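You operate a simulated robot arm through the tools that you are given. There is no shell and no other tool. Be economical: measure what you need, move in short steps, check, and stop when the job is done.

Carry out the task below with a simulated robot arm. There is one attempt and no reset: what you move stays moved.

Task
Put the white shim on top of the white-ended timber. Then open the seals drawer, put the 11 grey seal box on the lower left shelf of the blue rack and shut the drawer again. Then close the springs drawer. Then put one of the green springs from the packing table top on the wear plate there. Then take the white tag and put it on the rigging table top. Then put the hose clip from the top of mould 58 on the packing table top. Then turn the zone three dial to 280 degrees. Then take the white cable gland from the packing table top and put it on the silver collar. Do these in the order given. Set down upright: green spring.

It is judged by the outcome, as a careful person would: the job done as asked, and still so three seconds after it is handed in. It fails if anything else is knocked over, pushed out of place, dropped, spilled or broken. Lids that push on must go on centred and level and be pressed home; caps that screw on are set level and turned clockwise until they are tight.

Robot
A 7-joint arm with a three-finger gripper on a trunk, on a base that drives. Base frame: it is fixed to the floor where the robot stands at the start and does not move with it; the origin is under the middle of the robot, x ahead of it, y to its left, z up; the surface under the hand at the start is at about z = 88. Readings come in cm, rad, newtons and seconds.
Its first joint turns from -2.897 to 2.897 rad. Places, roughly: cable gland [100, -500, 100]; green spring [75, -475, 100]; grey seal box [75, -425, 50]; hose clip (6x4x2 cm) [-200, -480, 70]; lower left shelf of the blue rack [-230, -600, 60]; packing table top [90, -500, 90]; rigging table top [90, -350, 70]; seals drawer [80, -430, 50]; silver collar (5x5x2 cm) [100, -520, 90]; springs drawer [60, -430, 40]; wear plate [75, -500, 75]; white shim [75, 0, 100]; white tag [-175, -475, 75]; white-ended timber (29x5x5 cm) [90, -370, 20]; zone three dial [-270, -580, 120]. Payload 2.69 kg.
Tool frame: the origin (TCP) lies between the finger pads and is the grasp point; the fingertips stand 2.9 cm ahead of it; z points along the fingers, y is the line along which they close. The gripper opens to 12 cm. The gripper's body begins 7.8 cm behind the TCP.
Orientation is that of the tool frame in the base frame, as [roll, pitch, yaw] about the fixed x, y, z axes, in that order (R = Rz(yaw) Ry(pitch) Rx(roll)). With the fingers straight down and closing along the base's y, the tool's x points along the base's -x, its y along +y and its z along -z.

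Tools
- The arm moves only by the tool nudge_tool. Its argument "commands" is a list of rows, each an object of numbers (a shift or turn left out is 0, a gripper value left out holds the last): "tx", "ty", "tz": the shift along the tool's x, y, z in mm; "ax", "ay", "az": the turn, a rotation vector about the tool's x, y, z in rad. In form: [{"tx": .., "ty": .., "tz": .., "ax": .., "ay": .., "az": ..}, ...]. A call has 1 to 8 rows; each row shifts and turns the commanded pose from where the row before left it, along the tool's axes as they then stand. "claw" is the closure, from 0 (fully open) to 1 (shut), set as the call begins (left out, the last holds). Rows are played at 5 a second. More than 5 cm and 0.15 rad between two rows, or a gripper value outside its range, and nothing of the call is played. Where a pose cannot be reached the arm comes as near as it can. A force on the tool above 40 N (or 10 N above the force at the start of the call, whichever is more), or a blocked arm, ends the call early, and 0.2 s more pass. Each finger halts on what it meets, pressing with about 30 N; the grip force reading is that of the motor and also rises with nothing between the fingers. The clock runs only during rows and for 0.2 s after the last one: add rows that do not move to give the fingers time. The reply holds the time, the measured pose of the TCP, the force on the tool along the base axes, the opening and the grip force, in the units named above and with some noise, with the torque about the TCP (base axes, N m) and any sound that the robot's microphone picked up.
- Cameras (640 x 400 px; columns grow to the right, rows downward): "scene" is now at [32.79, 17.86, 132.38]; the picture's right is [-0.13, -0.99, 0.00], its down [-0.68, 0.09, -0.73] and it looks along [0.72, -0.09, -0.68] (base axes); focal length 248 px, centre (320, 200). "wrist" rides on the gripper at [6.3, 0, -10.4] in the tool frame; the picture's right is [0.00, 1.00, 0.00], its down [-0.83, 0.00, -0.56] and it looks along [-0.56, 0.00, 0.83] (tool axes); focal length 275 px, centre (320, 200). There is no depth. A picture from a camera that has moved, and an enlarged one, comes with that camera's place and axes in the base frame and with its lens.
- grab_frame(camera): a new picture of that camera. It takes no simulated time.
- raise_lower(by): slides the trunk up (or, below 0, down) by that many cm; the arm and the scene camera ride with it, the base frame stays. It gives what a move gives, with no picture.
- base_move(legs): drives the robot by 1 to 6 legs, each [ahead, left, turn to the left] in cm, cm and rad, along the robot's own axes; the way and the turn of a leg run together, so that a leg with both is an arc; at most 150 cm and 3.142 rad a leg. The arm and the cameras ride along, it lands a little off, and it stops where it bumps. It gives what a move gives.
- pan_tilt(pan, tilt): turns the head with the scene camera to pan (to the left, within 2.496 rad either way) and tilt (down, from -0.506 to 1.204), counted from straight ahead of the robot. It gives what a move gives.
- inspect(camera, box): a new picture of the part [left, top, right, bottom] of that camera's present view, enlarged. It takes no simulated time.
- sign_off(): hands the job in; it is judged then, once.

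Work in short steps. Places have to be worked out from the pictures, the camera data and where the tool is seen: move nearer, look again, correct. Check each grasp and each placing, and mend what went wrong. You have 483 turns and 220 pictures in all, those below and enlarged ones among them. Open the gripper and draw the arm clear of the work before you hand the job in, unless the task says otherwise.

The tools are called after "Request:" as a command line: name --argument value ..., lists and objects as JSON in quotes. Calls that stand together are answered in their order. nudge_tool: Moves the arm, as the interface text tells. Its arguments: {"type":"object","properties":{"commands":{"type":"array","items":{"type":"object","properties":{"tx":{"type":"number"},"ty":{"type":"number"},"tz":{"type":"number"},"ax":{"type":"number"},"ay":{"type":"number"},"az":{"type":"number"}}}},"claw":{"type":"number"}},"required":["commands"]} The other tools are called the same way: raise_lower (by) slides the trunk up or down; base_move (legs) drives the base; pan_tilt (pan, tilt) turns the head that bears the scene camera; grab_frame (camera) takes a picture; inspect (camera, box) takes an enlarged picture of a part of a camera's view; sign_off () hands the job in.

At the start:

```text
t: 0.0
eef_pos: [50.78, 14.98, 110.34]
tcp_rot: [-3.14, 0.001, 3.141]
ft_force: [1.2, 0.0, -0.3]
ft_torque: [-0.01, 0.01, -0.01]
finger_gap: 12.01
grasp_force: 0.0
trunk travel left (down, up): [-32.5, 26.1]
robot x, y, heading: [-0.14, -0.17, 0.001]
head pan, tilt: [-0.129, 0.75]
```

scene: 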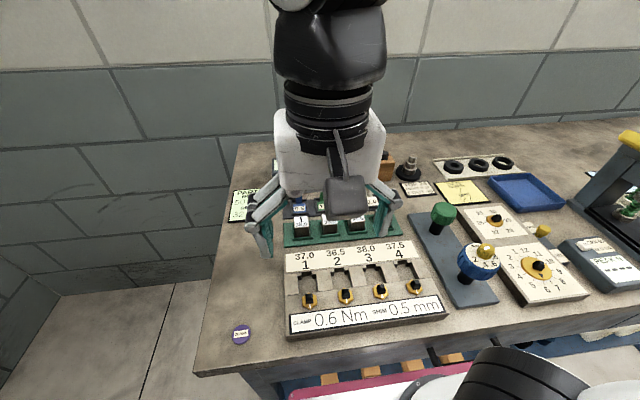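
wrist: 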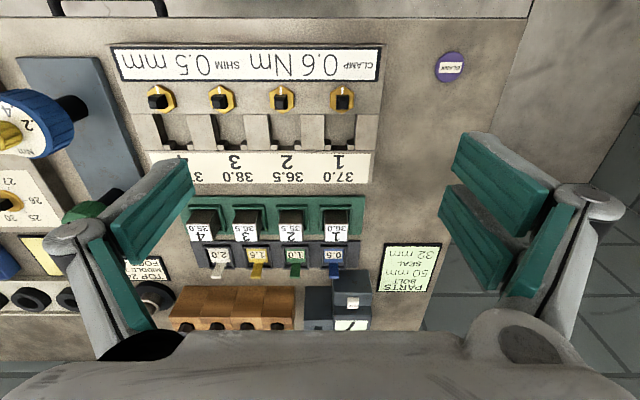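

The shim rack (0.5 blue, 1.0 green, 1.5 yellow, 2.0 white) stands behind the green block. I look closer at it with both cameras.

Request:
inspect --camera "wrist" --box '[140, 170, 400, 340]'

Request:
inspect --camera "scene" --box '[220, 140, 520, 330]'

```text
2.35 times, centred on (270, 255) of wrist
camera zoom: at [44.56, 14.99, 120.9], right [0.0, 1.0, 0.0], down [0.83, 0.0, 0.56], along [0.56, 0.0, -0.83], focal length 648 px, centre (438, 71)
```

zoom: 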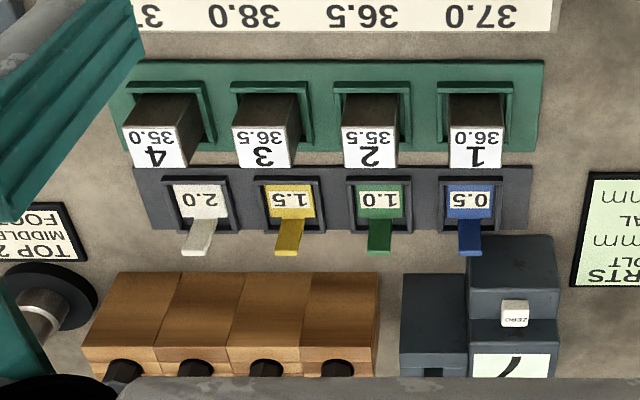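

```text
2.11 times, centred on (370, 235) of scene
camera zoom: at [32.79, 17.86, 132.38], right [-0.13, -0.99, 0.0], down [-0.68, 0.09, -0.73], along [0.72, -0.09, -0.68], focal length 522 px, centre (215, 126)
```

zoom: 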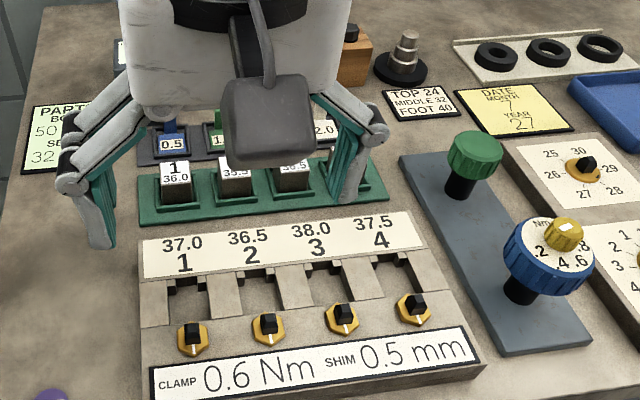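

The white shim is the "2.0" one near (76, -1, 89), with a tab. I move the open hand over nearer and look from above.

Request:
nudge_tool --commands '[{"tx": -30, "ty": -38}, {"tx": -30, "ty": -38}, {"tx": -30, "ty": -38}, {"tx": -30, "ty": -38}, {"tx": -20, "ty": -8}, {}]'

Request:
grab_frame --camera "wrist"

Request:
grab_frame --camera "scene"

```text
t: 1.4
eef_pos: [64.88, -0.97, 110.15]
tcp_rot: [3.141, 0.001, 3.141]
ft_force: [-0.8, -1.1, -0.5]
ft_torque: [0.02, 0.01, -0.01]
finger_gap: 12.0
grasp_force: 0.0
trunk travel left (down, up): [-32.5, 26.1]
robot x, y, heading: [-0.03, 0.05, -0.004]
head pan, tilt: [-0.129, 0.75]
```

```text
215 pictures are left
camera wrist: at [58.62, -0.98, 120.78], right [0.0, 1.0, 0.0], down [0.83, 0.0, 0.56], along [0.56, 0.0, -0.83], focal length 275 px, centre (320, 200)
```

wrist: 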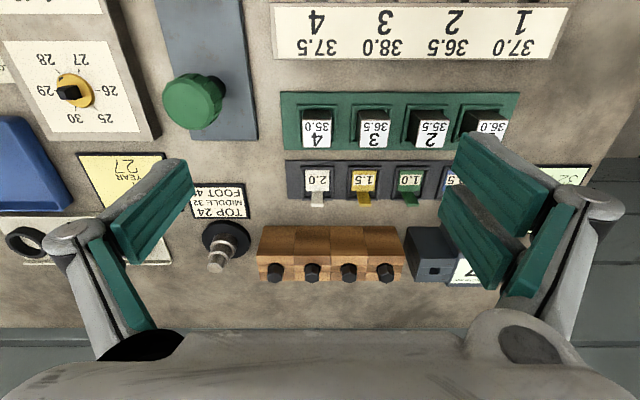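

```text
214 pictures are left
camera scene: at [32.79, 17.85, 132.39], right [-0.13, -0.99, 0.0], down [-0.68, 0.09, -0.73], along [0.72, -0.09, -0.68], focal length 248 px, centre (320, 200)
```

scene: 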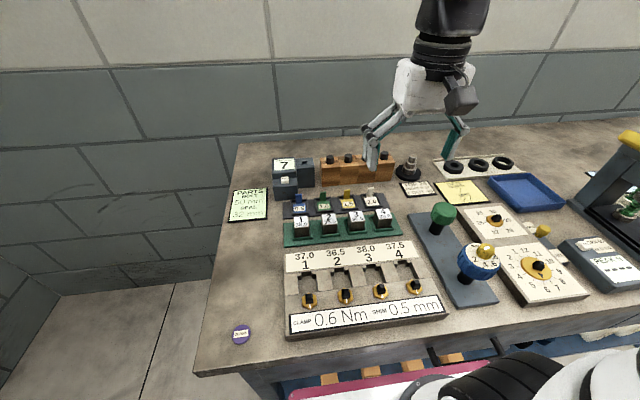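

Request:
inspect --camera "scene" --box '[270, 170, 410, 250]'

Request:
inspect --camera "wrist" --box '[270, 80, 470, 220]'

```text
4.57 times, centred on (340, 210) of scene
camera zoom: at [32.79, 17.85, 132.39], right [-0.13, -0.99, 0.0], down [-0.68, 0.09, -0.73], along [0.72, -0.09, -0.68], focal length 1133 px, centre (229, 154)
```

zoom: 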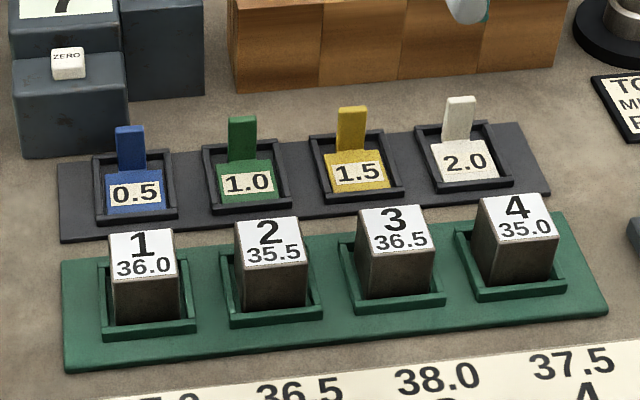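

```text
2.86 times, centred on (370, 150) of wrist
camera zoom: at [58.62, -0.98, 120.78], right [0.0, 1.0, 0.0], down [0.83, 0.0, 0.56], along [0.56, 0.0, -0.83], focal length 786 px, centre (177, 343)
```

zoom: 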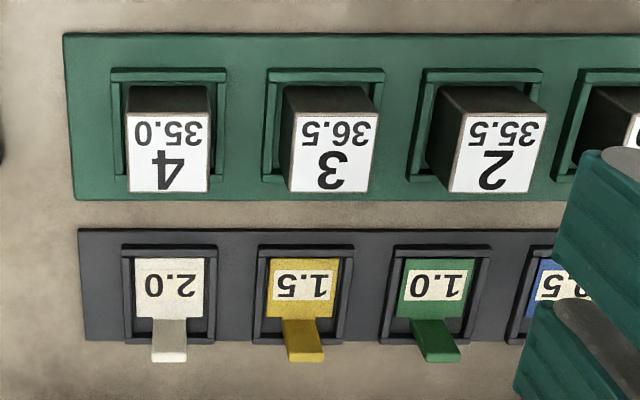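

The shim is a plate with an upright tab (~1.6 cm wide in y) at about (79.3, -1.3), z 88.3–90.8. I go above it with the gripper partly closed.

Request:
nudge_tool --commands '[{"tx": -48, "ty": -3}, {"tx": -48}, {"tx": -48}, {"tz": 45}, {"tz": 45}, {}, {}]' --claw 0.667

Request:
grab_frame --camera "wrist"

Request:
inspect --camera "scene" --box '[270, 130, 470, 250]'

```text
t: 3.0
eef_pos: [79.47, -1.24, 101.39]
tcp_rot: [3.141, -0.001, -3.141]
ft_force: [-0.1, -0.4, 0.3]
ft_torque: [0.02, 0.0, 0.03]
finger_gap: 3.98
grasp_force: 0.0
trunk travel left (down, up): [-32.5, 26.1]
robot x, y, heading: [-0.27, -0.01, -0.002]
head pan, tilt: [-0.129, 0.75]
```

```text
211 pictures are left
camera wrist: at [73.06, -1.2, 111.86], right [0.0, 1.0, 0.0], down [0.83, 0.0, 0.56], along [0.56, 0.0, -0.83], focal length 275 px, centre (320, 200)
```

wrist: 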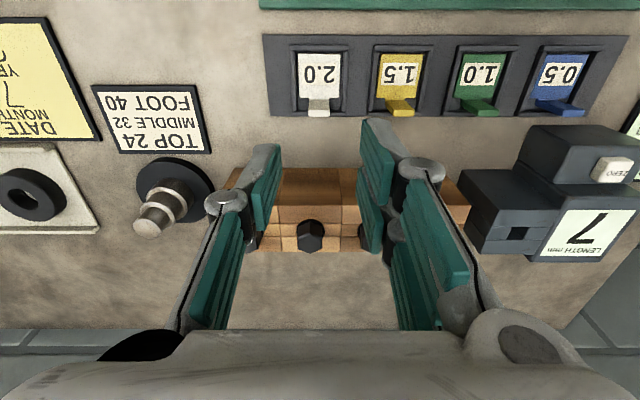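

```text
3.20 times, centred on (370, 190) of scene
camera zoom: at [32.79, 17.86, 132.38], right [-0.13, -0.99, 0.0], down [-0.68, 0.09, -0.73], along [0.72, -0.09, -0.68], focal length 793 px, centre (160, 232)
```

zoom: 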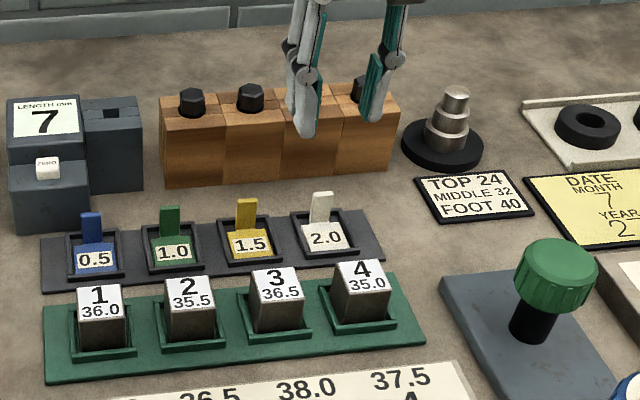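

The wrist view confirms the tab at (79.3, -1.2), right under the TCP. I descend and close.

Request:
nudge_tool --commands '[{"tx": 1, "tz": 30}, {"tz": 30}, {"tz": 22}, {"tz": 9}, {}]'

Request:
inspect --camera "wrist" --box '[200, 40, 440, 260]'

Request:
inspect --camera "scene" --box '[320, 150, 440, 230]'

```text
t: 4.2
eef_pos: [79.12, -1.29, 92.16]
tcp_rot: [-3.14, 0.001, -3.141]
ft_force: [-0.3, 0.1, -0.6]
ft_torque: [0.01, 0.01, 0.0]
finger_gap: 4.0
grasp_force: 0.1
trunk travel left (down, up): [-32.5, 26.1]
robot x, y, heading: [-0.26, -0.28, 0.005]
head pan, tilt: [-0.129, 0.75]
```

```text
1.82 times, centred on (320, 150) of wrist
camera zoom: at [72.91, -1.31, 102.74], right [0.0, 1.0, 0.0], down [0.83, 0.0, 0.56], along [0.56, 0.0, -0.83], focal length 500 px, centre (320, 291)
```

zoom: 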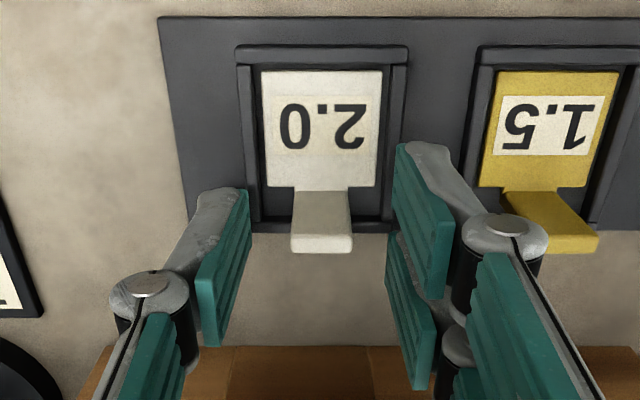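

```text
5.00 times, centred on (380, 190) of scene
camera zoom: at [32.79, 17.86, 132.39], right [-0.13, -0.99, 0.0], down [-0.68, 0.09, -0.73], along [0.72, -0.09, -0.68], focal length 1239 px, centre (20, 250)
```

zoom: 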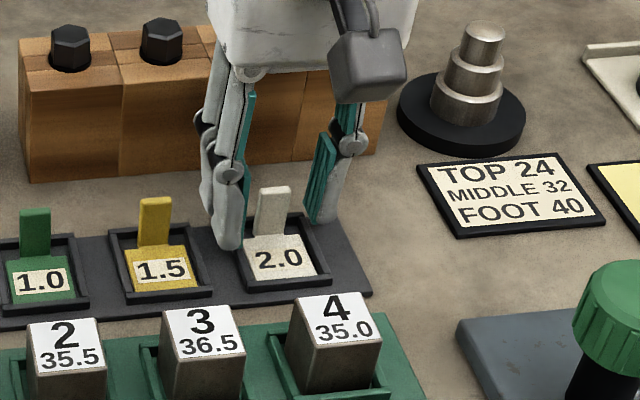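

Tab is centred between the fingers. Close and lift slightly.

Request:
nudge_tool --commands '[{}, {}, {}, {"tz": -20}, {"tz": -30}, {"tz": -40}, {}]' --claw 1

Request:
inspect --camera "wrist" --box '[200, 40, 440, 260]'

Request:
grab_frame --camera "scene"

```text
t: 5.8
eef_pos: [79.24, -1.41, 101.32]
tcp_rot: [-3.141, -0.001, -3.141]
ft_force: [0.1, 0.3, -0.8]
ft_torque: [0.0, 0.01, -0.01]
finger_gap: 1.44
grasp_force: 29.4
trunk travel left (down, up): [-32.5, 26.1]
robot x, y, heading: [-0.09, -0.01, 0.001]
head pan, tilt: [-0.129, 0.75]
```

```text
1.82 times, centred on (320, 150) of wrist
camera zoom: at [72.9, -1.48, 111.78], right [0.0, 1.0, 0.0], down [0.83, 0.0, 0.56], along [0.56, 0.0, -0.83], focal length 500 px, centre (320, 291)
```

zoom: 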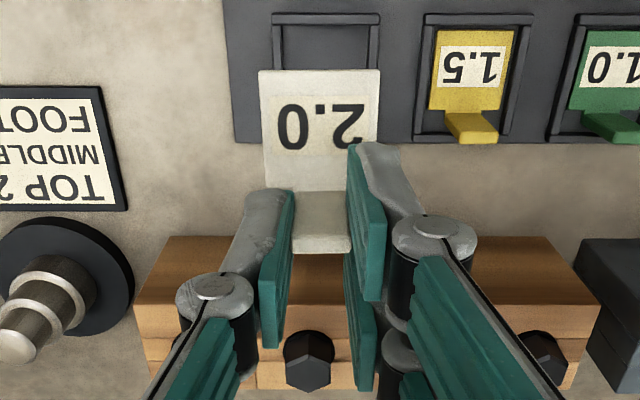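

```text
206 pictures are left
camera scene: at [32.8, 17.86, 132.38], right [-0.13, -0.99, 0.0], down [-0.68, 0.09, -0.73], along [0.72, -0.09, -0.68], focal length 248 px, centre (320, 200)
```

scene: 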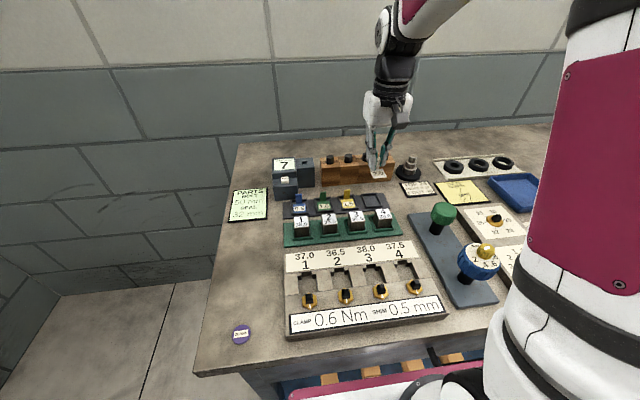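

The shim is held (gap 1.44). I raise and draw the arm back, then look to the right toward the other tables.

Request:
nudge_tool --commands '[{"tz": -40}, {"tz": -40}, {"tz": -40, "tx": 30}, {"tx": 50}, {"tx": 50}, {"tx": 50}, {"tx": 50}, {}]'

Request:
pan_tilt --pan -1.2 --tilt 0.3

Request:
grab_frame --camera "scene"

Request:
pan_tilt --pan -2.1 --tilt 0.3

Request:
grab_frame --camera "scene"

```text
t: 7.6
eef_pos: [56.34, -1.3, 113.49]
tcp_rot: [3.141, 0.0, 3.141]
ft_force: [0.1, -0.2, -0.1]
ft_torque: [0.04, 0.01, 0.02]
finger_gap: 1.44
grasp_force: 30.3
trunk travel left (down, up): [-32.5, 26.1]
robot x, y, heading: [0.0, 0.09, 0.001]
head pan, tilt: [-0.129, 0.75]
```

```text
t: 8.9
eef_pos: [56.35, -1.21, 113.55]
tcp_rot: [3.141, -0.001, 3.141]
ft_force: [-0.1, 0.3, 0.1]
ft_torque: [0.04, 0.02, 0.01]
finger_gap: 1.45
grasp_force: 29.6
trunk travel left (down, up): [-32.5, 26.1]
robot x, y, heading: [-0.3, 0.2, -0.002]
head pan, tilt: [-1.201, 0.3]
```

```text
205 pictures are left
camera scene: at [27.96, 10.23, 136.42], right [-0.93, -0.36, 0.0], down [-0.11, 0.28, -0.96], along [0.35, -0.89, -0.3], focal length 248 px, centre (320, 200)
```

scene: 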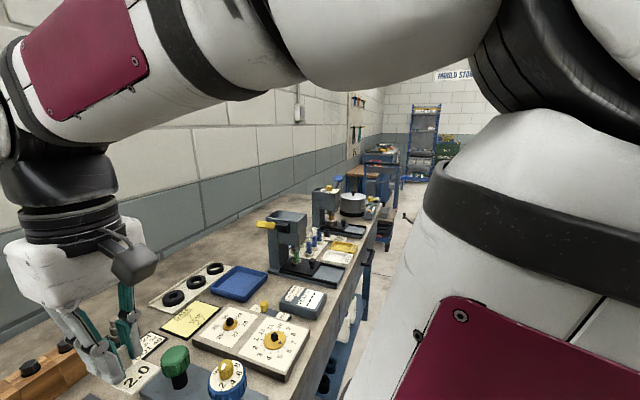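

```text
t: 10.1
eef_pos: [56.44, -1.32, 113.51]
tcp_rot: [3.142, -0.001, 3.141]
ft_force: [0.6, 0.5, 0.4]
ft_torque: [0.0, -0.01, 0.0]
finger_gap: 1.44
grasp_force: 29.8
trunk travel left (down, up): [-32.5, 26.1]
robot x, y, heading: [-0.09, -0.24, -0.0]
head pan, tilt: [-2.1, 0.3]
```

```text
204 pictures are left
camera scene: at [19.87, 10.87, 136.43], right [-0.86, 0.5, 0.0], down [0.15, 0.26, -0.96], along [-0.48, -0.83, -0.3], focal length 248 px, centre (320, 200)
```

scene: 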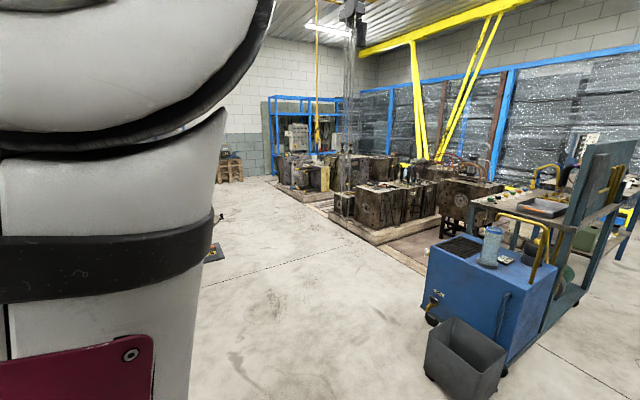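

The bench runs along -y; the corridor in front is free but something lies on the floor near (0,-266). I back off 30 cm and strafe right in part, then look again.

Request:
base_move --legs '[[-30, 0, 0], [0, -130, 0]]'

Request:
pan_tilt --pan -1.75 --tilt 0.45

Request:
grab_frame --camera "scene"

Request:
pan_tilt --pan -0.9 --tilt 0.45

Request:
grab_frame --camera "scene"

```text
t: 18.3
eef_pos: [24.87, -133.16, 113.36]
tcp_rot: [3.141, 0.0, 3.124]
ft_force: [0.2, -0.9, 0.0]
ft_torque: [0.01, 0.01, 0.01]
finger_gap: 1.43
grasp_force: 30.0
trunk travel left (down, up): [-32.5, 26.1]
robot x, y, heading: [-31.72, -130.52, -0.018]
head pan, tilt: [-2.1, 0.3]
```

```text
t: 19.2
eef_pos: [24.98, -133.24, 113.37]
tcp_rot: [3.141, -0.001, 3.124]
ft_force: [-0.3, -0.5, -0.8]
ft_torque: [-0.02, -0.03, 0.01]
finger_gap: 1.44
grasp_force: 29.8
trunk travel left (down, up): [-32.5, 26.1]
robot x, y, heading: [-31.46, -131.04, -0.015]
head pan, tilt: [-1.751, 0.45]
```

```text
203 pictures are left
camera scene: at [-8.3, -121.43, 135.04], right [-0.98, 0.2, 0.0], down [0.09, 0.43, -0.9], along [-0.18, -0.88, -0.43], focal length 248 px, centre (320, 200)
```

scene: 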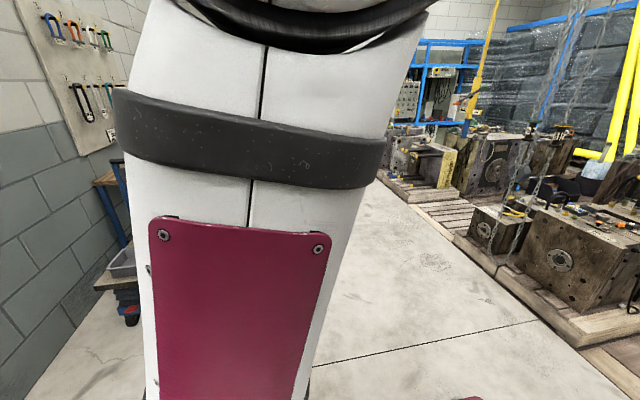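

```text
t: 20.3
eef_pos: [24.86, -133.18, 113.48]
tcp_rot: [3.141, -0.002, 3.124]
ft_force: [0.8, -0.6, 0.2]
ft_torque: [0.03, -0.01, -0.04]
finger_gap: 1.42
grasp_force: 29.9
trunk travel left (down, up): [-32.5, 26.1]
robot x, y, heading: [-31.69, -131.07, -0.016]
head pan, tilt: [-0.901, 0.45]
```

```text
202 pictures are left
camera scene: at [-0.91, -119.72, 135.03], right [-0.79, -0.61, 0.0], down [-0.26, 0.35, -0.9], along [0.55, -0.72, -0.44], focal length 248 px, centre (320, 200)
```

scene: 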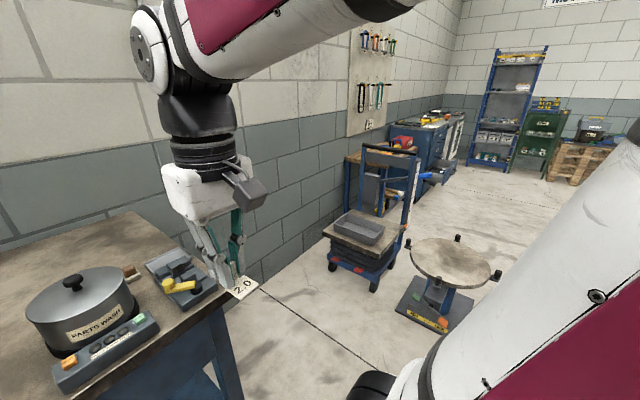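

A round lift stand at about (5,-268) and a trolley near (70,-265) block the lane, so I pass on the left side at x≈-82 and go to y≈-360.

Request:
base_move --legs '[[-50, 0, 0.016], [0, -150, 0], [0, -70, 0]]'

Request:
pan_tilt --pan 0.3 --tilt 0.45

Request:
grab_frame --camera "scene"

Request:
pan_tilt --pan -0.7 --tilt 0.45

Request:
grab_frame --camera "scene"

```text
t: 33.6
eef_pos: [-27.92, -349.3, 113.55]
tcp_rot: [-3.141, -0.001, 3.121]
ft_force: [-0.3, 0.1, 0.0]
ft_torque: [0.04, 0.04, 0.02]
finger_gap: 1.41
grasp_force: 30.0
trunk travel left (down, up): [-32.5, 26.1]
robot x, y, heading: [-84.37, -347.12, -0.023]
head pan, tilt: [-0.901, 0.45]
```

```text
t: 35.0
eef_pos: [-27.78, -349.37, 113.57]
tcp_rot: [3.141, 0.0, 3.12]
ft_force: [-0.7, 0.1, -0.3]
ft_torque: [-0.03, -0.03, 0.02]
finger_gap: 1.45
grasp_force: 29.8
trunk travel left (down, up): [-32.5, 26.1]
robot x, y, heading: [-84.39, -346.62, -0.019]
head pan, tilt: [0.3, 0.45]
```

```text
201 pictures are left
camera scene: at [-50.34, -326.01, 135.03], right [0.28, -0.96, 0.0], down [-0.42, -0.12, -0.9], along [0.87, 0.25, -0.44], focal length 248 px, centre (320, 200)
```

scene: 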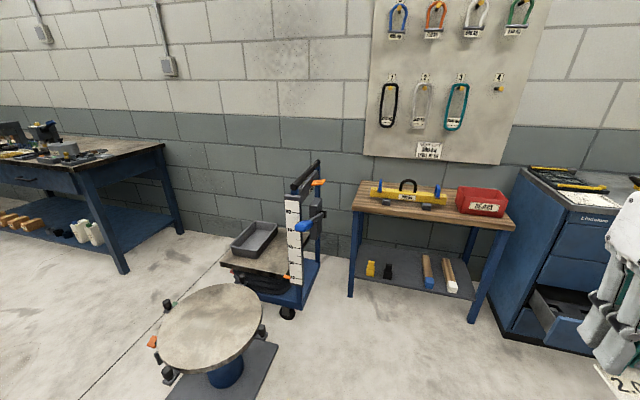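

```text
t: 36.3
eef_pos: [-27.89, -349.36, 113.48]
tcp_rot: [-3.139, 0.0, 3.121]
ft_force: [-0.2, 0.7, -0.6]
ft_torque: [0.0, 0.02, -0.02]
finger_gap: 1.4
grasp_force: 30.5
trunk travel left (down, up): [-32.5, 26.1]
robot x, y, heading: [-84.42, -346.6, -0.02]
head pan, tilt: [-0.7, 0.45]
```

```text
200 pictures are left
camera scene: at [-52.26, -334.6, 135.03], right [-0.66, -0.75, 0.0], down [-0.33, 0.29, -0.9], along [0.68, -0.59, -0.44], focal length 248 px, centre (320, 200)
```

scene: 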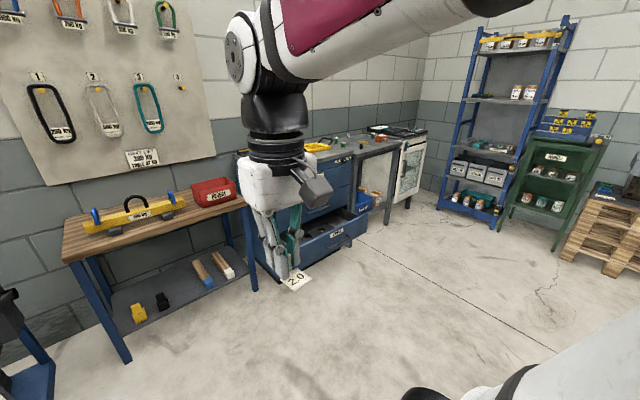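

The rigging table's lower shelf holds the white-ended timber (front end ~x 80, y -370), recessed beneath the top (front edge x≈74, z≈70). I'll drive up to the table, regrasp the shim there with a tilted tool, then place it under.

Request:
base_move --legs '[[85, -8, 0.02]]'

Request:
pan_tilt --pan -0.1 --tilt 0.8

Request:
grab_frame --camera "scene"

Request:
grab_frame --camera "wrist"

```text
t: 40.8
eef_pos: [56.81, -357.43, 113.46]
tcp_rot: [3.14, -0.001, 3.137]
ft_force: [0.0, -0.3, 0.5]
ft_torque: [0.01, -0.01, 0.0]
finger_gap: 1.42
grasp_force: 30.1
trunk travel left (down, up): [-32.5, 26.1]
robot x, y, heading: [0.61, -355.83, -0.001]
head pan, tilt: [-0.7, 0.45]
```

```text
t: 41.8
eef_pos: [56.84, -357.47, 113.48]
tcp_rot: [3.14, 0.0, 3.138]
ft_force: [-0.1, -0.1, 0.1]
ft_torque: [-0.03, -0.02, -0.04]
finger_gap: 1.42
grasp_force: 29.4
trunk travel left (down, up): [-32.5, 26.1]
robot x, y, heading: [0.38, -355.94, -0.002]
head pan, tilt: [-0.099, 0.799]
```

```text
199 pictures are left
camera scene: at [33.11, -337.97, 131.99], right [-0.1, -0.99, 0.0], down [-0.71, 0.07, -0.7], along [0.69, -0.07, -0.72], focal length 248 px, centre (320, 200)
```

scene: 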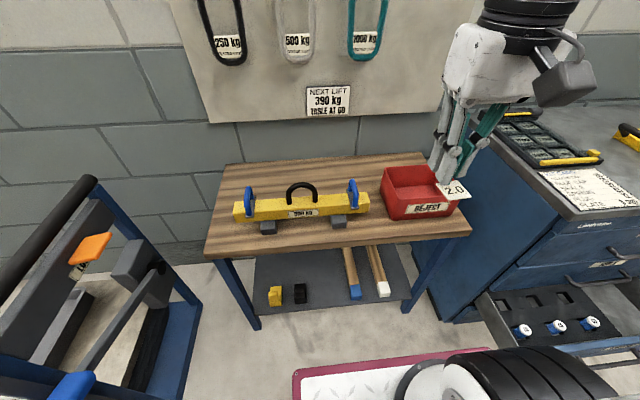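

```text
198 pictures are left
camera wrist: at [50.46, -357.43, 123.98], right [0.0, 1.0, 0.0], down [0.83, 0.0, 0.56], along [0.56, 0.0, -0.83], focal length 275 px, centre (320, 200)
```

wrist: 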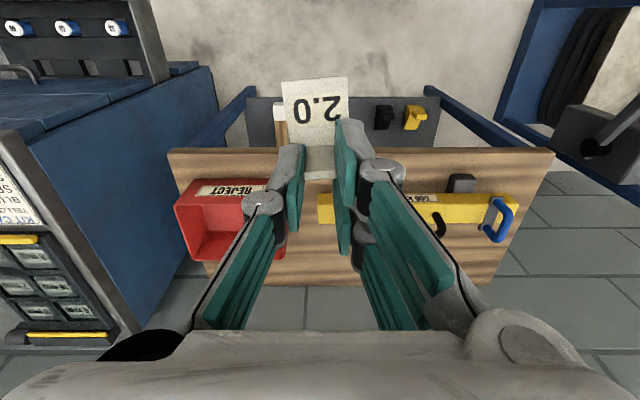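

The free strip left of the yellow bar (y -310…-319) suits the regrasp. I move the base a bit forward and left, watching for contact.

Request:
base_move --legs '[[8, 15, 0]]'

Request:
raise_lower --by -12

Request:
grab_frame --camera "scene"

```text
t: 43.2
eef_pos: [64.85, -342.46, 113.6]
tcp_rot: [3.141, 0.0, 3.14]
ft_force: [-0.8, -0.1, 0.2]
ft_torque: [0.0, 0.01, 0.02]
finger_gap: 1.43
grasp_force: 30.2
trunk travel left (down, up): [-32.5, 26.1]
robot x, y, heading: [8.62, -341.28, -0.003]
head pan, tilt: [-0.099, 0.799]
```

```text
t: 44.7
eef_pos: [64.87, -342.33, 101.46]
tcp_rot: [3.141, 0.0, 3.14]
ft_force: [-0.3, -0.8, 0.8]
ft_torque: [0.0, -0.02, -0.04]
finger_gap: 1.41
grasp_force: 29.9
trunk travel left (down, up): [-20.5, 38.1]
robot x, y, heading: [8.54, -341.24, 0.0]
head pan, tilt: [-0.099, 0.799]
```

```text
197 pictures are left
camera scene: at [45.19, -322.92, 120.03], right [-0.1, -0.99, 0.0], down [-0.71, 0.07, -0.7], along [0.69, -0.07, -0.72], focal length 248 px, centre (320, 200)
```

scene: 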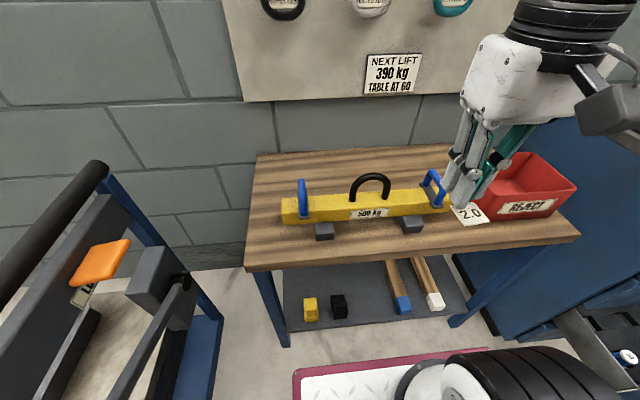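

I carry the shim to above the left front corner of the tabletop, (80,-314.5).

Request:
nudge_tool --commands '[{"ty": 47}, {"ty": 47}, {"ty": 47}, {"ty": 47}, {"ty": 45}, {"ty": 45, "tx": -30}, {"tx": -40}, {"tx": -40}]'

Request:
nudge_tool --commands '[{"tx": -40, "tz": 30}, {"tz": 45}, {"tz": 45}, {}]'

Request:
grab_frame --camera "scene"

Request:
grab_frame --camera "wrist"

```text
refused: row 6 steps farther than a row can; nothing moved
```

```text
t: 45.7
eef_pos: [68.58, -342.43, 89.52]
tcp_rot: [-3.14, 0.0, 3.14]
ft_force: [0.5, 0.0, 0.3]
ft_torque: [0.01, 0.01, 0.03]
finger_gap: 1.44
grasp_force: 29.9
trunk travel left (down, up): [-20.5, 38.1]
robot x, y, heading: [8.73, -341.15, -0.004]
head pan, tilt: [-0.099, 0.799]
```

```text
196 pictures are left
camera scene: at [45.19, -322.92, 120.03], right [-0.1, -0.99, 0.0], down [-0.71, 0.07, -0.7], along [0.69, -0.07, -0.72], focal length 248 px, centre (320, 200)
```

scene: 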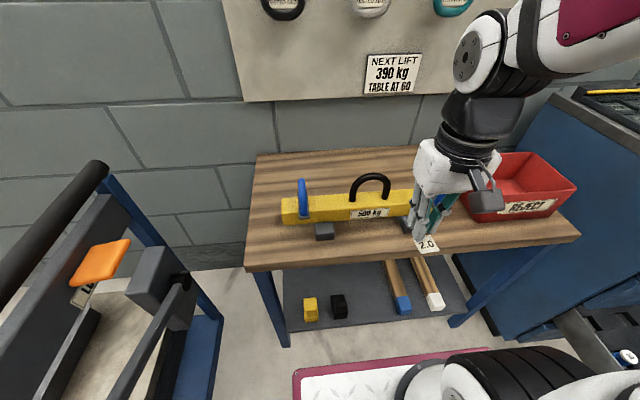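

```text
195 pictures are left
camera wrist: at [62.35, -342.38, 99.93], right [0.0, 1.0, 0.0], down [0.83, 0.0, 0.56], along [0.56, 0.0, -0.83], focal length 275 px, centre (320, 200)
```

wrist: 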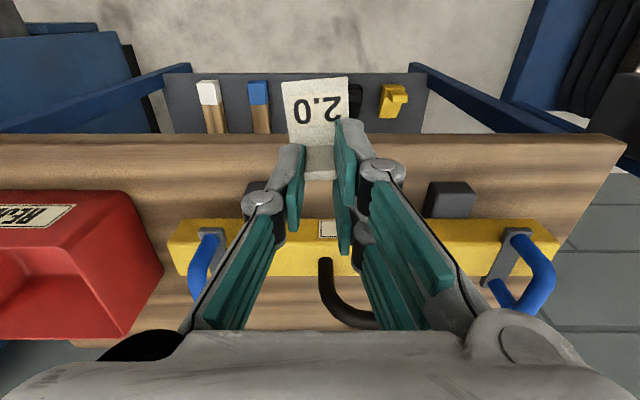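

I was lucky nothing was touched; the hand is at (68.6,-342,89.5) in front of the bar. Raise a little and move left in smaller rows.

Request:
nudge_tool --commands '[{"tz": -40}, {"ty": 47}, {"ty": 47}, {"ty": 47}, {"ty": 47}, {"ty": 45}, {"ty": 45}, {}]'

Request:
nudge_tool --commands '[{"tx": -40}, {"tx": -40}, {"tx": -30}, {"tz": 45}, {"tz": 45}, {}]'

Request:
grab_frame --camera "scene"

Request:
grab_frame --camera "wrist"

```text
t: 47.5
eef_pos: [68.9, -314.69, 93.31]
tcp_rot: [-3.141, 0.0, 3.14]
ft_force: [0.4, -0.7, 0.5]
ft_torque: [0.0, 0.0, -0.05]
finger_gap: 0.0
grasp_force: 28.3
trunk travel left (down, up): [-20.5, 38.1]
robot x, y, heading: [8.32, -340.92, -0.005]
head pan, tilt: [-0.099, 0.799]
```

```text
t: 48.9
eef_pos: [80.11, -314.62, 84.42]
tcp_rot: [-3.141, -0.001, 3.14]
ft_force: [0.2, 0.2, 0.6]
ft_torque: [0.03, -0.02, 0.01]
finger_gap: 0.0
grasp_force: 28.7
trunk travel left (down, up): [-20.5, 38.1]
robot x, y, heading: [8.57, -341.05, -0.003]
head pan, tilt: [-0.099, 0.799]
```

```text
194 pictures are left
camera scene: at [45.19, -322.93, 120.03], right [-0.1, -0.99, 0.0], down [-0.71, 0.07, -0.7], along [0.69, -0.07, -0.72], focal length 248 px, centre (320, 200)
```

scene: 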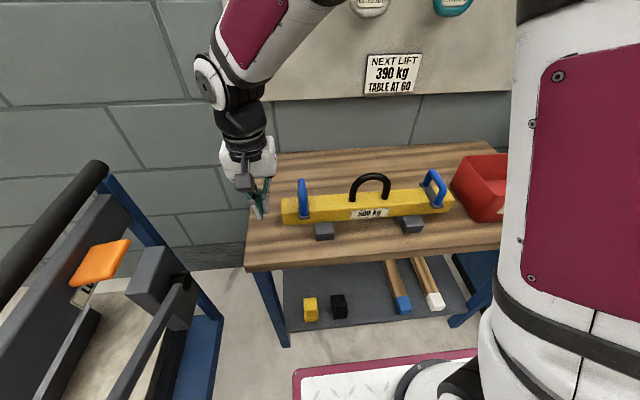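

```text
193 pictures are left
camera wrist: at [73.78, -314.63, 94.89], right [0.0, 1.0, 0.0], down [0.83, 0.0, 0.56], along [0.56, 0.0, -0.83], focal length 275 px, centre (320, 200)
```

wrist: 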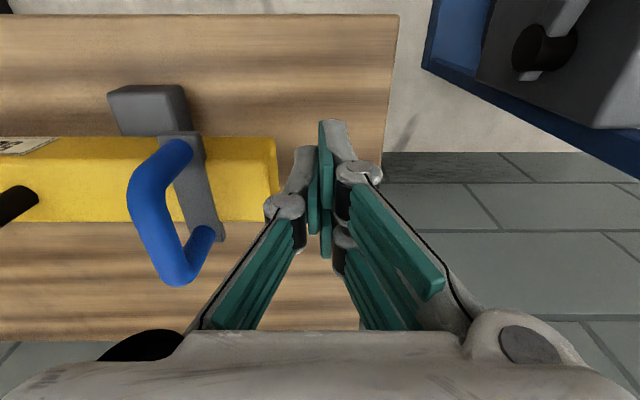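

The fingers are shut on nothing: the shim slipped out during the fast sideways move. I look for where it lies.

Request:
pan_tilt --pan 0.1 --tilt 1.15

Request:
grab_frame --camera "scene"

```text
t: 49.8
eef_pos: [80.16, -314.62, 84.53]
tcp_rot: [3.141, 0.0, 3.141]
ft_force: [0.1, -0.7, -0.4]
ft_torque: [-0.02, -0.02, 0.01]
finger_gap: 0.0
grasp_force: 28.6
trunk travel left (down, up): [-20.5, 38.1]
robot x, y, heading: [8.6, -340.56, -0.001]
head pan, tilt: [0.099, 1.15]
```

```text
192 pictures are left
camera scene: at [43.1, -321.53, 117.55], right [0.1, -1.0, 0.0], down [-0.91, -0.09, -0.41], along [0.41, 0.04, -0.91], focal length 248 px, centre (320, 200)
```

scene: 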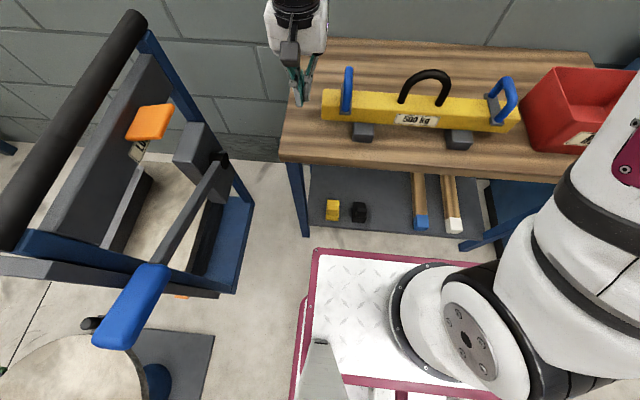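

No shim visible yet; it likely fell in front of the table edge near x≈67. I bring the wrist camera back over there to look.

Request:
nudge_tool --commands '[{"tz": -40}, {"tz": -40}, {"tx": 45}, {"tx": 45}, {"tx": 45}, {"tx": 45}, {"ty": -40}, {"ty": -40}]'

Request:
grab_frame --camera "wrist"

Request:
grab_frame --camera "scene"

```text
t: 51.6
eef_pos: [61.72, -322.53, 92.52]
tcp_rot: [3.141, 0.001, 3.139]
ft_force: [0.6, 0.3, 0.0]
ft_torque: [0.01, 0.0, -0.01]
finger_gap: 0.0
grasp_force: 28.5
trunk travel left (down, up): [-20.5, 38.1]
robot x, y, heading: [8.71, -340.89, -0.004]
head pan, tilt: [0.099, 1.15]
```

```text
191 pictures are left
camera wrist: at [55.42, -322.56, 103.05], right [0.0, 1.0, 0.0], down [0.83, 0.0, 0.56], along [0.56, 0.0, -0.83], focal length 275 px, centre (320, 200)
```

wrist: 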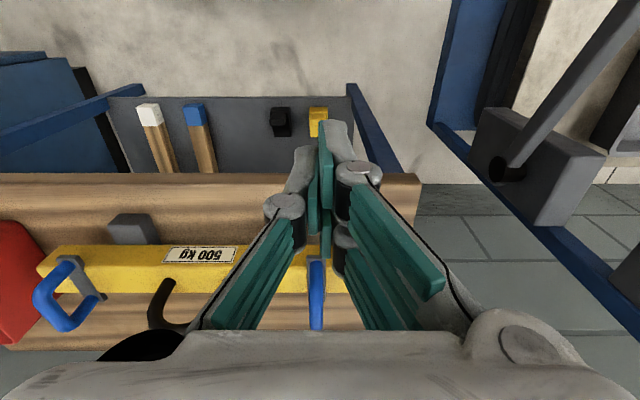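

```text
190 pictures are left
camera scene: at [43.1, -321.5, 117.54], right [0.1, -1.0, 0.0], down [-0.91, -0.09, -0.41], along [0.41, 0.04, -0.91], focal length 248 px, centre (320, 200)
```

scene: 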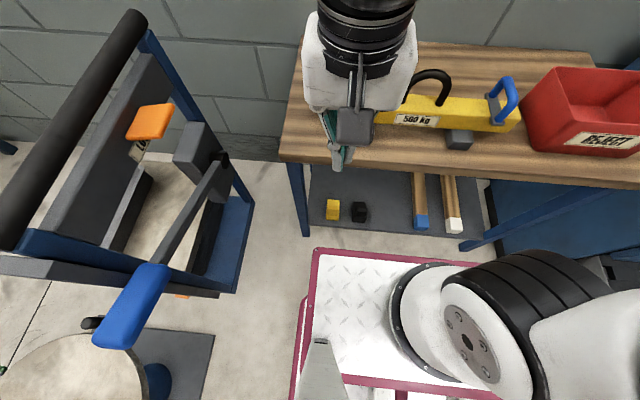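

Request:
inspect --camera "scene" --box '[270, 230, 510, 400]'

Request:
inspect --camera "wrist" --box '[80, 40, 440, 260]'

```text
2.35 times, centred on (390, 315) of scene
camera zoom: at [43.1, -321.5, 117.54], right [0.1, -1.0, 0.0], down [-0.91, -0.09, -0.41], along [0.41, 0.04, -0.91], focal length 583 px, centre (155, -71)
```

zoom: 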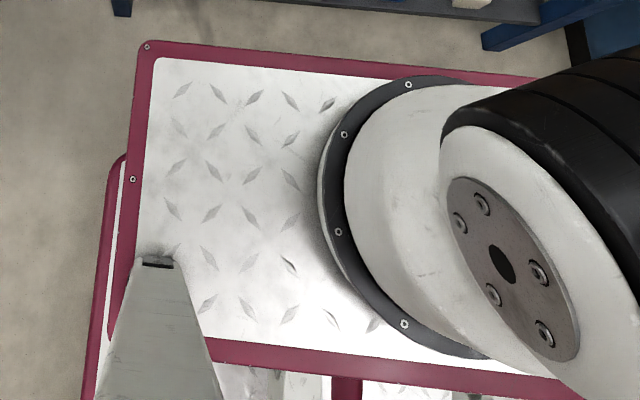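

```text
1.78 times, centred on (260, 150) of wrist
camera zoom: at [55.42, -322.56, 103.05], right [0.0, 1.0, 0.0], down [0.83, 0.0, 0.56], along [0.56, 0.0, -0.83], focal length 489 px, centre (427, 289)
```

zoom: 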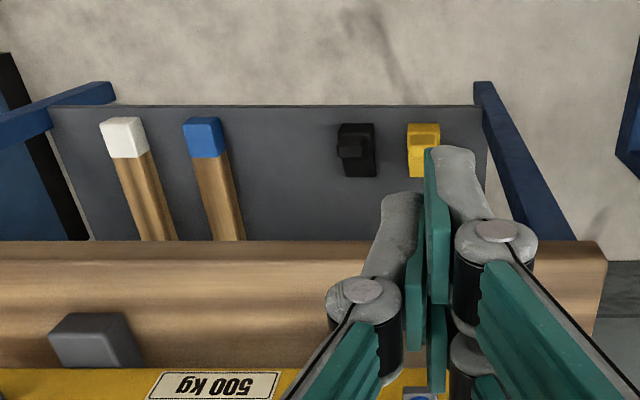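

Still no shim seen. I look around the floor on both sides with the head.

Request:
pan_tilt --pan 0.9 --tilt 1.1

Request:
grab_frame --camera "scene"

Request:
pan_tilt --pan -0.5 --tilt 1.1

Request:
grab_frame --camera "scene"

```text
t: 52.7
eef_pos: [61.79, -322.56, 92.59]
tcp_rot: [-3.141, 0.0, 3.141]
ft_force: [0.2, 0.2, 1.0]
ft_torque: [-0.01, 0.02, 0.01]
finger_gap: 0.0
grasp_force: 29.1
trunk travel left (down, up): [-20.5, 38.1]
robot x, y, heading: [8.78, -340.93, -0.003]
head pan, tilt: [0.901, 1.1]
```

```text
187 pictures are left
camera scene: at [41.1, -317.17, 117.86], right [0.78, -0.62, 0.0], down [-0.56, -0.7, -0.45], along [0.28, 0.35, -0.89], focal length 248 px, centre (320, 200)
```

scene: 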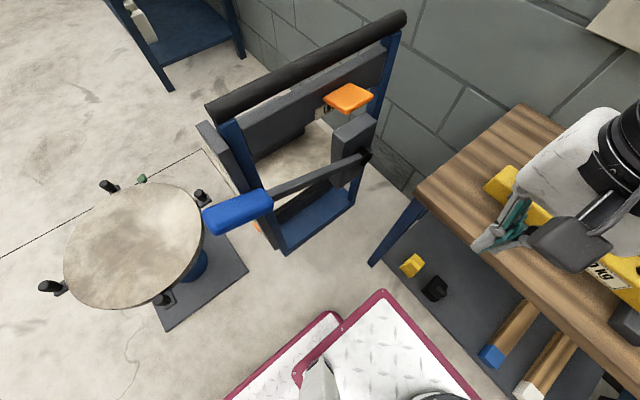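

```text
t: 54.2
eef_pos: [61.8, -322.54, 92.56]
tcp_rot: [-3.141, 0.0, 3.14]
ft_force: [-0.2, -0.1, -0.3]
ft_torque: [-0.01, -0.01, 0.0]
finger_gap: 0.0
grasp_force: 28.8
trunk travel left (down, up): [-20.5, 38.1]
robot x, y, heading: [8.29, -341.03, 0.0]
head pan, tilt: [-0.499, 1.1]
```

```text
186 pictures are left
camera scene: at [42.71, -325.14, 117.86], right [-0.48, -0.88, 0.0], down [-0.78, 0.43, -0.45], along [0.4, -0.22, -0.89], focal length 248 px, centre (320, 200)
```

scene: 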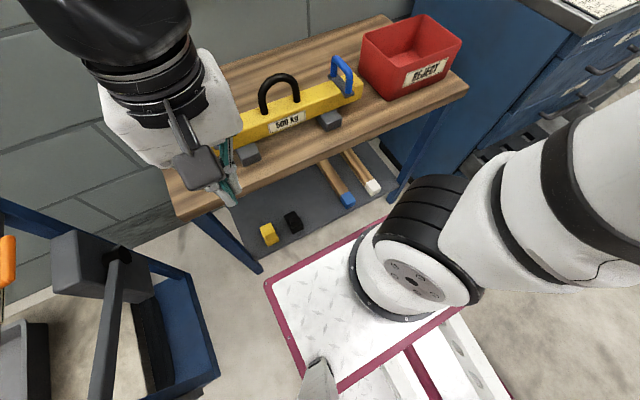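

Still hidden. It may have fallen under my trunk deck (its front edge is at x≈54, z≈69). I tilt the wrist to look down and backward under it.

Request:
nudge_tool --commands '[{"ay": 0.14}, {"ay": 0.14}, {"ay": 0.14}, {"ay": 0.14}, {"ay": 0.14}, {"ay": 0.14}, {}]'

Request:
grab_frame --camera "wrist"

```text
t: 55.8
eef_pos: [61.99, -322.52, 92.53]
tcp_rot: [3.141, -0.841, 3.139]
ft_force: [0.5, -0.4, 0.5]
ft_torque: [0.05, -0.03, 0.0]
finger_gap: 0.0
grasp_force: 29.1
trunk travel left (down, up): [-20.5, 38.1]
robot x, y, heading: [8.35, -341.11, -0.004]
head pan, tilt: [-0.499, 1.1]
```

```text
185 pictures are left
camera wrist: at [65.47, -322.58, 104.19], right [0.0, 1.0, 0.0], down [0.97, 0.0, -0.25], along [-0.25, 0.0, -0.97], focal length 275 px, centre (320, 200)
```

wrist: 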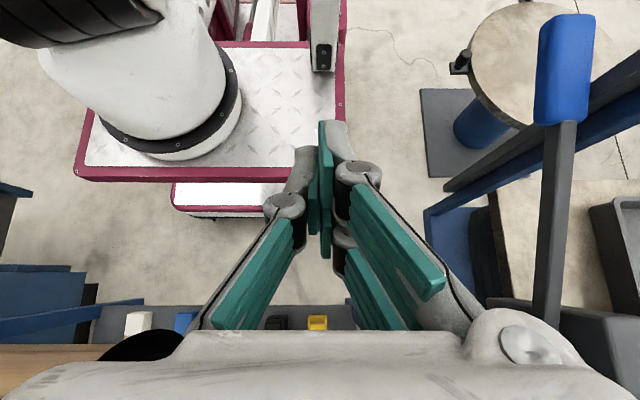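

Request:
inspect --camera "wrist" --box '[80, 120, 440, 340]'

```text
1.78 times, centred on (260, 230) of wrist
camera zoom: at [65.47, -322.58, 104.19], right [0.0, 1.0, 0.0], down [0.97, 0.0, -0.25], along [-0.25, 0.0, -0.97], focal length 489 px, centre (427, 147)
```

zoom: 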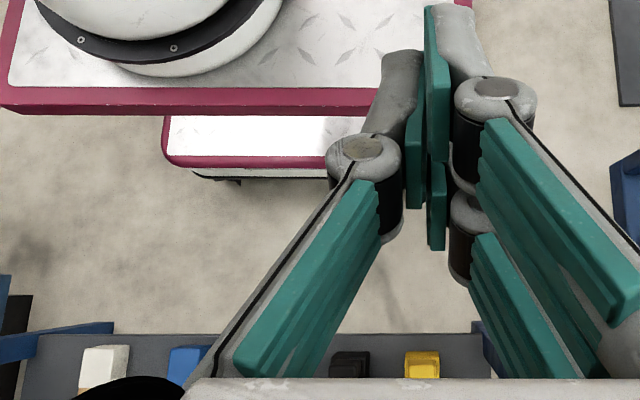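

The fingers hide the likely spot. I shift the hand sideways slightly and look again.

Request:
nudge_tool --commands '[{"ty": -40}, {"ty": -40}, {"ty": -40}, {"ty": -40}, {}]'

Request:
grab_frame --camera "wrist"

```text
t: 57.0
eef_pos: [61.85, -338.52, 92.63]
tcp_rot: [-3.141, -0.839, 3.138]
ft_force: [0.4, -0.8, -0.2]
ft_torque: [0.0, -0.01, -0.02]
finger_gap: 0.03
grasp_force: 28.7
trunk travel left (down, up): [-20.5, 38.1]
robot x, y, heading: [8.94, -341.38, -0.003]
head pan, tilt: [-0.499, 1.1]
```

```text
183 pictures are left
camera wrist: at [65.38, -338.56, 104.35], right [0.0, 1.0, 0.0], down [0.97, 0.0, -0.25], along [-0.25, 0.0, -0.97], focal length 275 px, centre (320, 200)
```

wrist: 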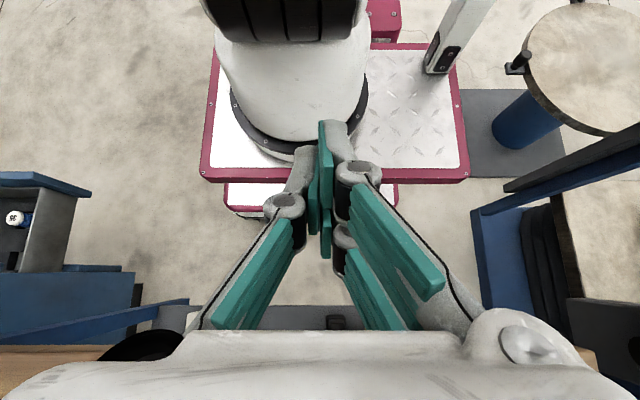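

Request:
inspect --camera "wrist" --box '[180, 150, 480, 330]'

```text
2.13 times, centred on (330, 240) of wrist
camera zoom: at [65.38, -338.56, 104.35], right [0.0, 1.0, 0.0], down [0.97, 0.0, -0.25], along [-0.25, 0.0, -0.97], focal length 587 px, centre (299, 115)
```

zoom: 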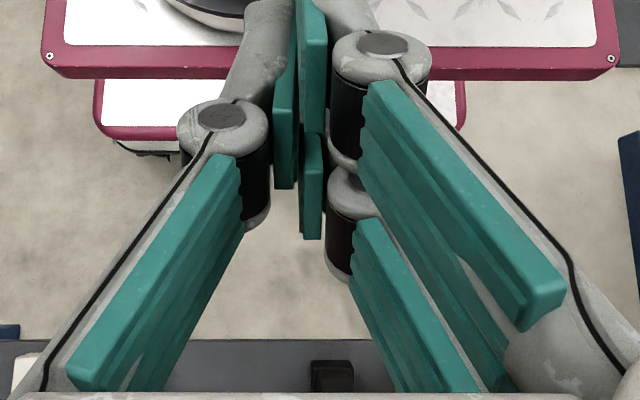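

Nothing on the open floor. It may have slid beneath the shelf or the chassis. I straighten the tool and back the robot away to look under everything.

Request:
nudge_tool --commands '[{"ay": -0.14}, {"ay": -0.14}, {"ay": -0.14}, {"ay": -0.14}, {"ay": -0.14}, {"ay": -0.14}, {}]'

Request:
base_move --legs '[[-80, 0, 0]]'

Request:
pan_tilt --pan 0.0 --tilt 0.55

Request:
grab_frame --camera "scene"

Request:
grab_frame --camera "wrist"

```text
t: 58.6
eef_pos: [61.84, -338.59, 92.51]
tcp_rot: [-3.14, 0.002, 3.139]
ft_force: [0.9, -0.7, -0.4]
ft_torque: [0.04, 0.02, 0.02]
finger_gap: 0.02
grasp_force: 29.0
trunk travel left (down, up): [-20.5, 38.1]
robot x, y, heading: [8.38, -341.31, 0.002]
head pan, tilt: [-0.499, 1.1]
```

```text
t: 62.9
eef_pos: [-17.02, -338.66, 92.55]
tcp_rot: [3.141, -0.001, 3.126]
ft_force: [0.1, -0.1, 0.5]
ft_torque: [-0.02, 0.02, 0.01]
finger_gap: 0.0
grasp_force: 28.7
trunk travel left (down, up): [-20.5, 38.1]
robot x, y, heading: [-70.22, -340.48, -0.016]
head pan, tilt: [-0.499, 1.1]
```

```text
t: 63.8
eef_pos: [-16.95, -338.48, 92.54]
tcp_rot: [3.141, 0.001, 3.128]
ft_force: [-0.3, 0.1, 0.0]
ft_torque: [-0.01, 0.03, 0.05]
finger_gap: 0.0
grasp_force: 28.3
trunk travel left (down, up): [-20.5, 38.1]
robot x, y, heading: [-70.17, -340.52, -0.02]
head pan, tilt: [0.0, 0.55]
```

```text
181 pictures are left
camera scene: at [-32.49, -321.98, 122.16], right [-0.02, -1.0, 0.0], down [-0.52, 0.01, -0.85], along [0.85, -0.01, -0.52], focal length 248 px, centre (320, 200)
```

scene: 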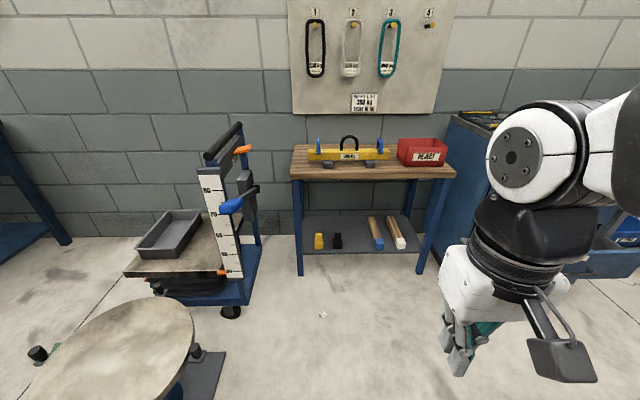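

```text
180 pictures are left
camera wrist: at [-23.29, -338.52, 102.99], right [0.01, 1.0, 0.0], down [0.83, -0.01, 0.56], along [0.56, -0.01, -0.83], focal length 275 px, centre (320, 200)
```

wrist: 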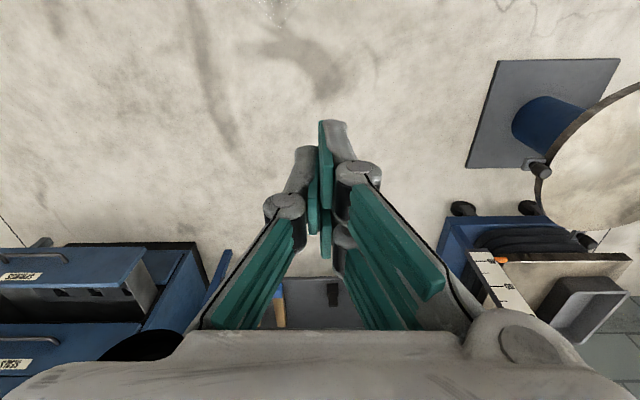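

Something small lies on the floor at scene pixel (322,314). I enlarge it.

Request:
inspect --camera "scene" --box '[282, 292, 362, 342]'

```text
8.00 times, centred on (322, 317) of scene
camera zoom: at [-32.49, -321.98, 122.16], right [-0.02, -1.0, 0.0], down [-0.52, 0.01, -0.85], along [0.85, -0.01, -0.52], focal length 1982 px, centre (304, -736)
```

zoom: 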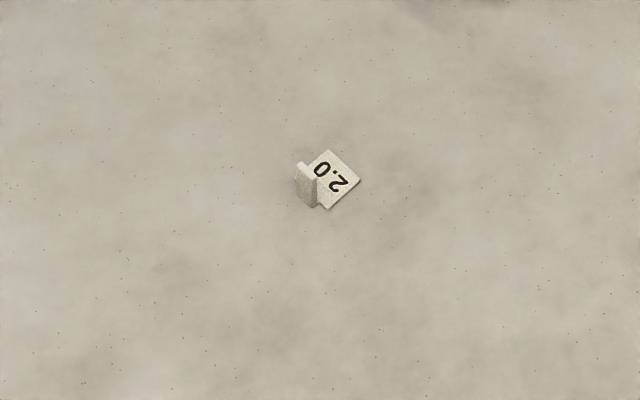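

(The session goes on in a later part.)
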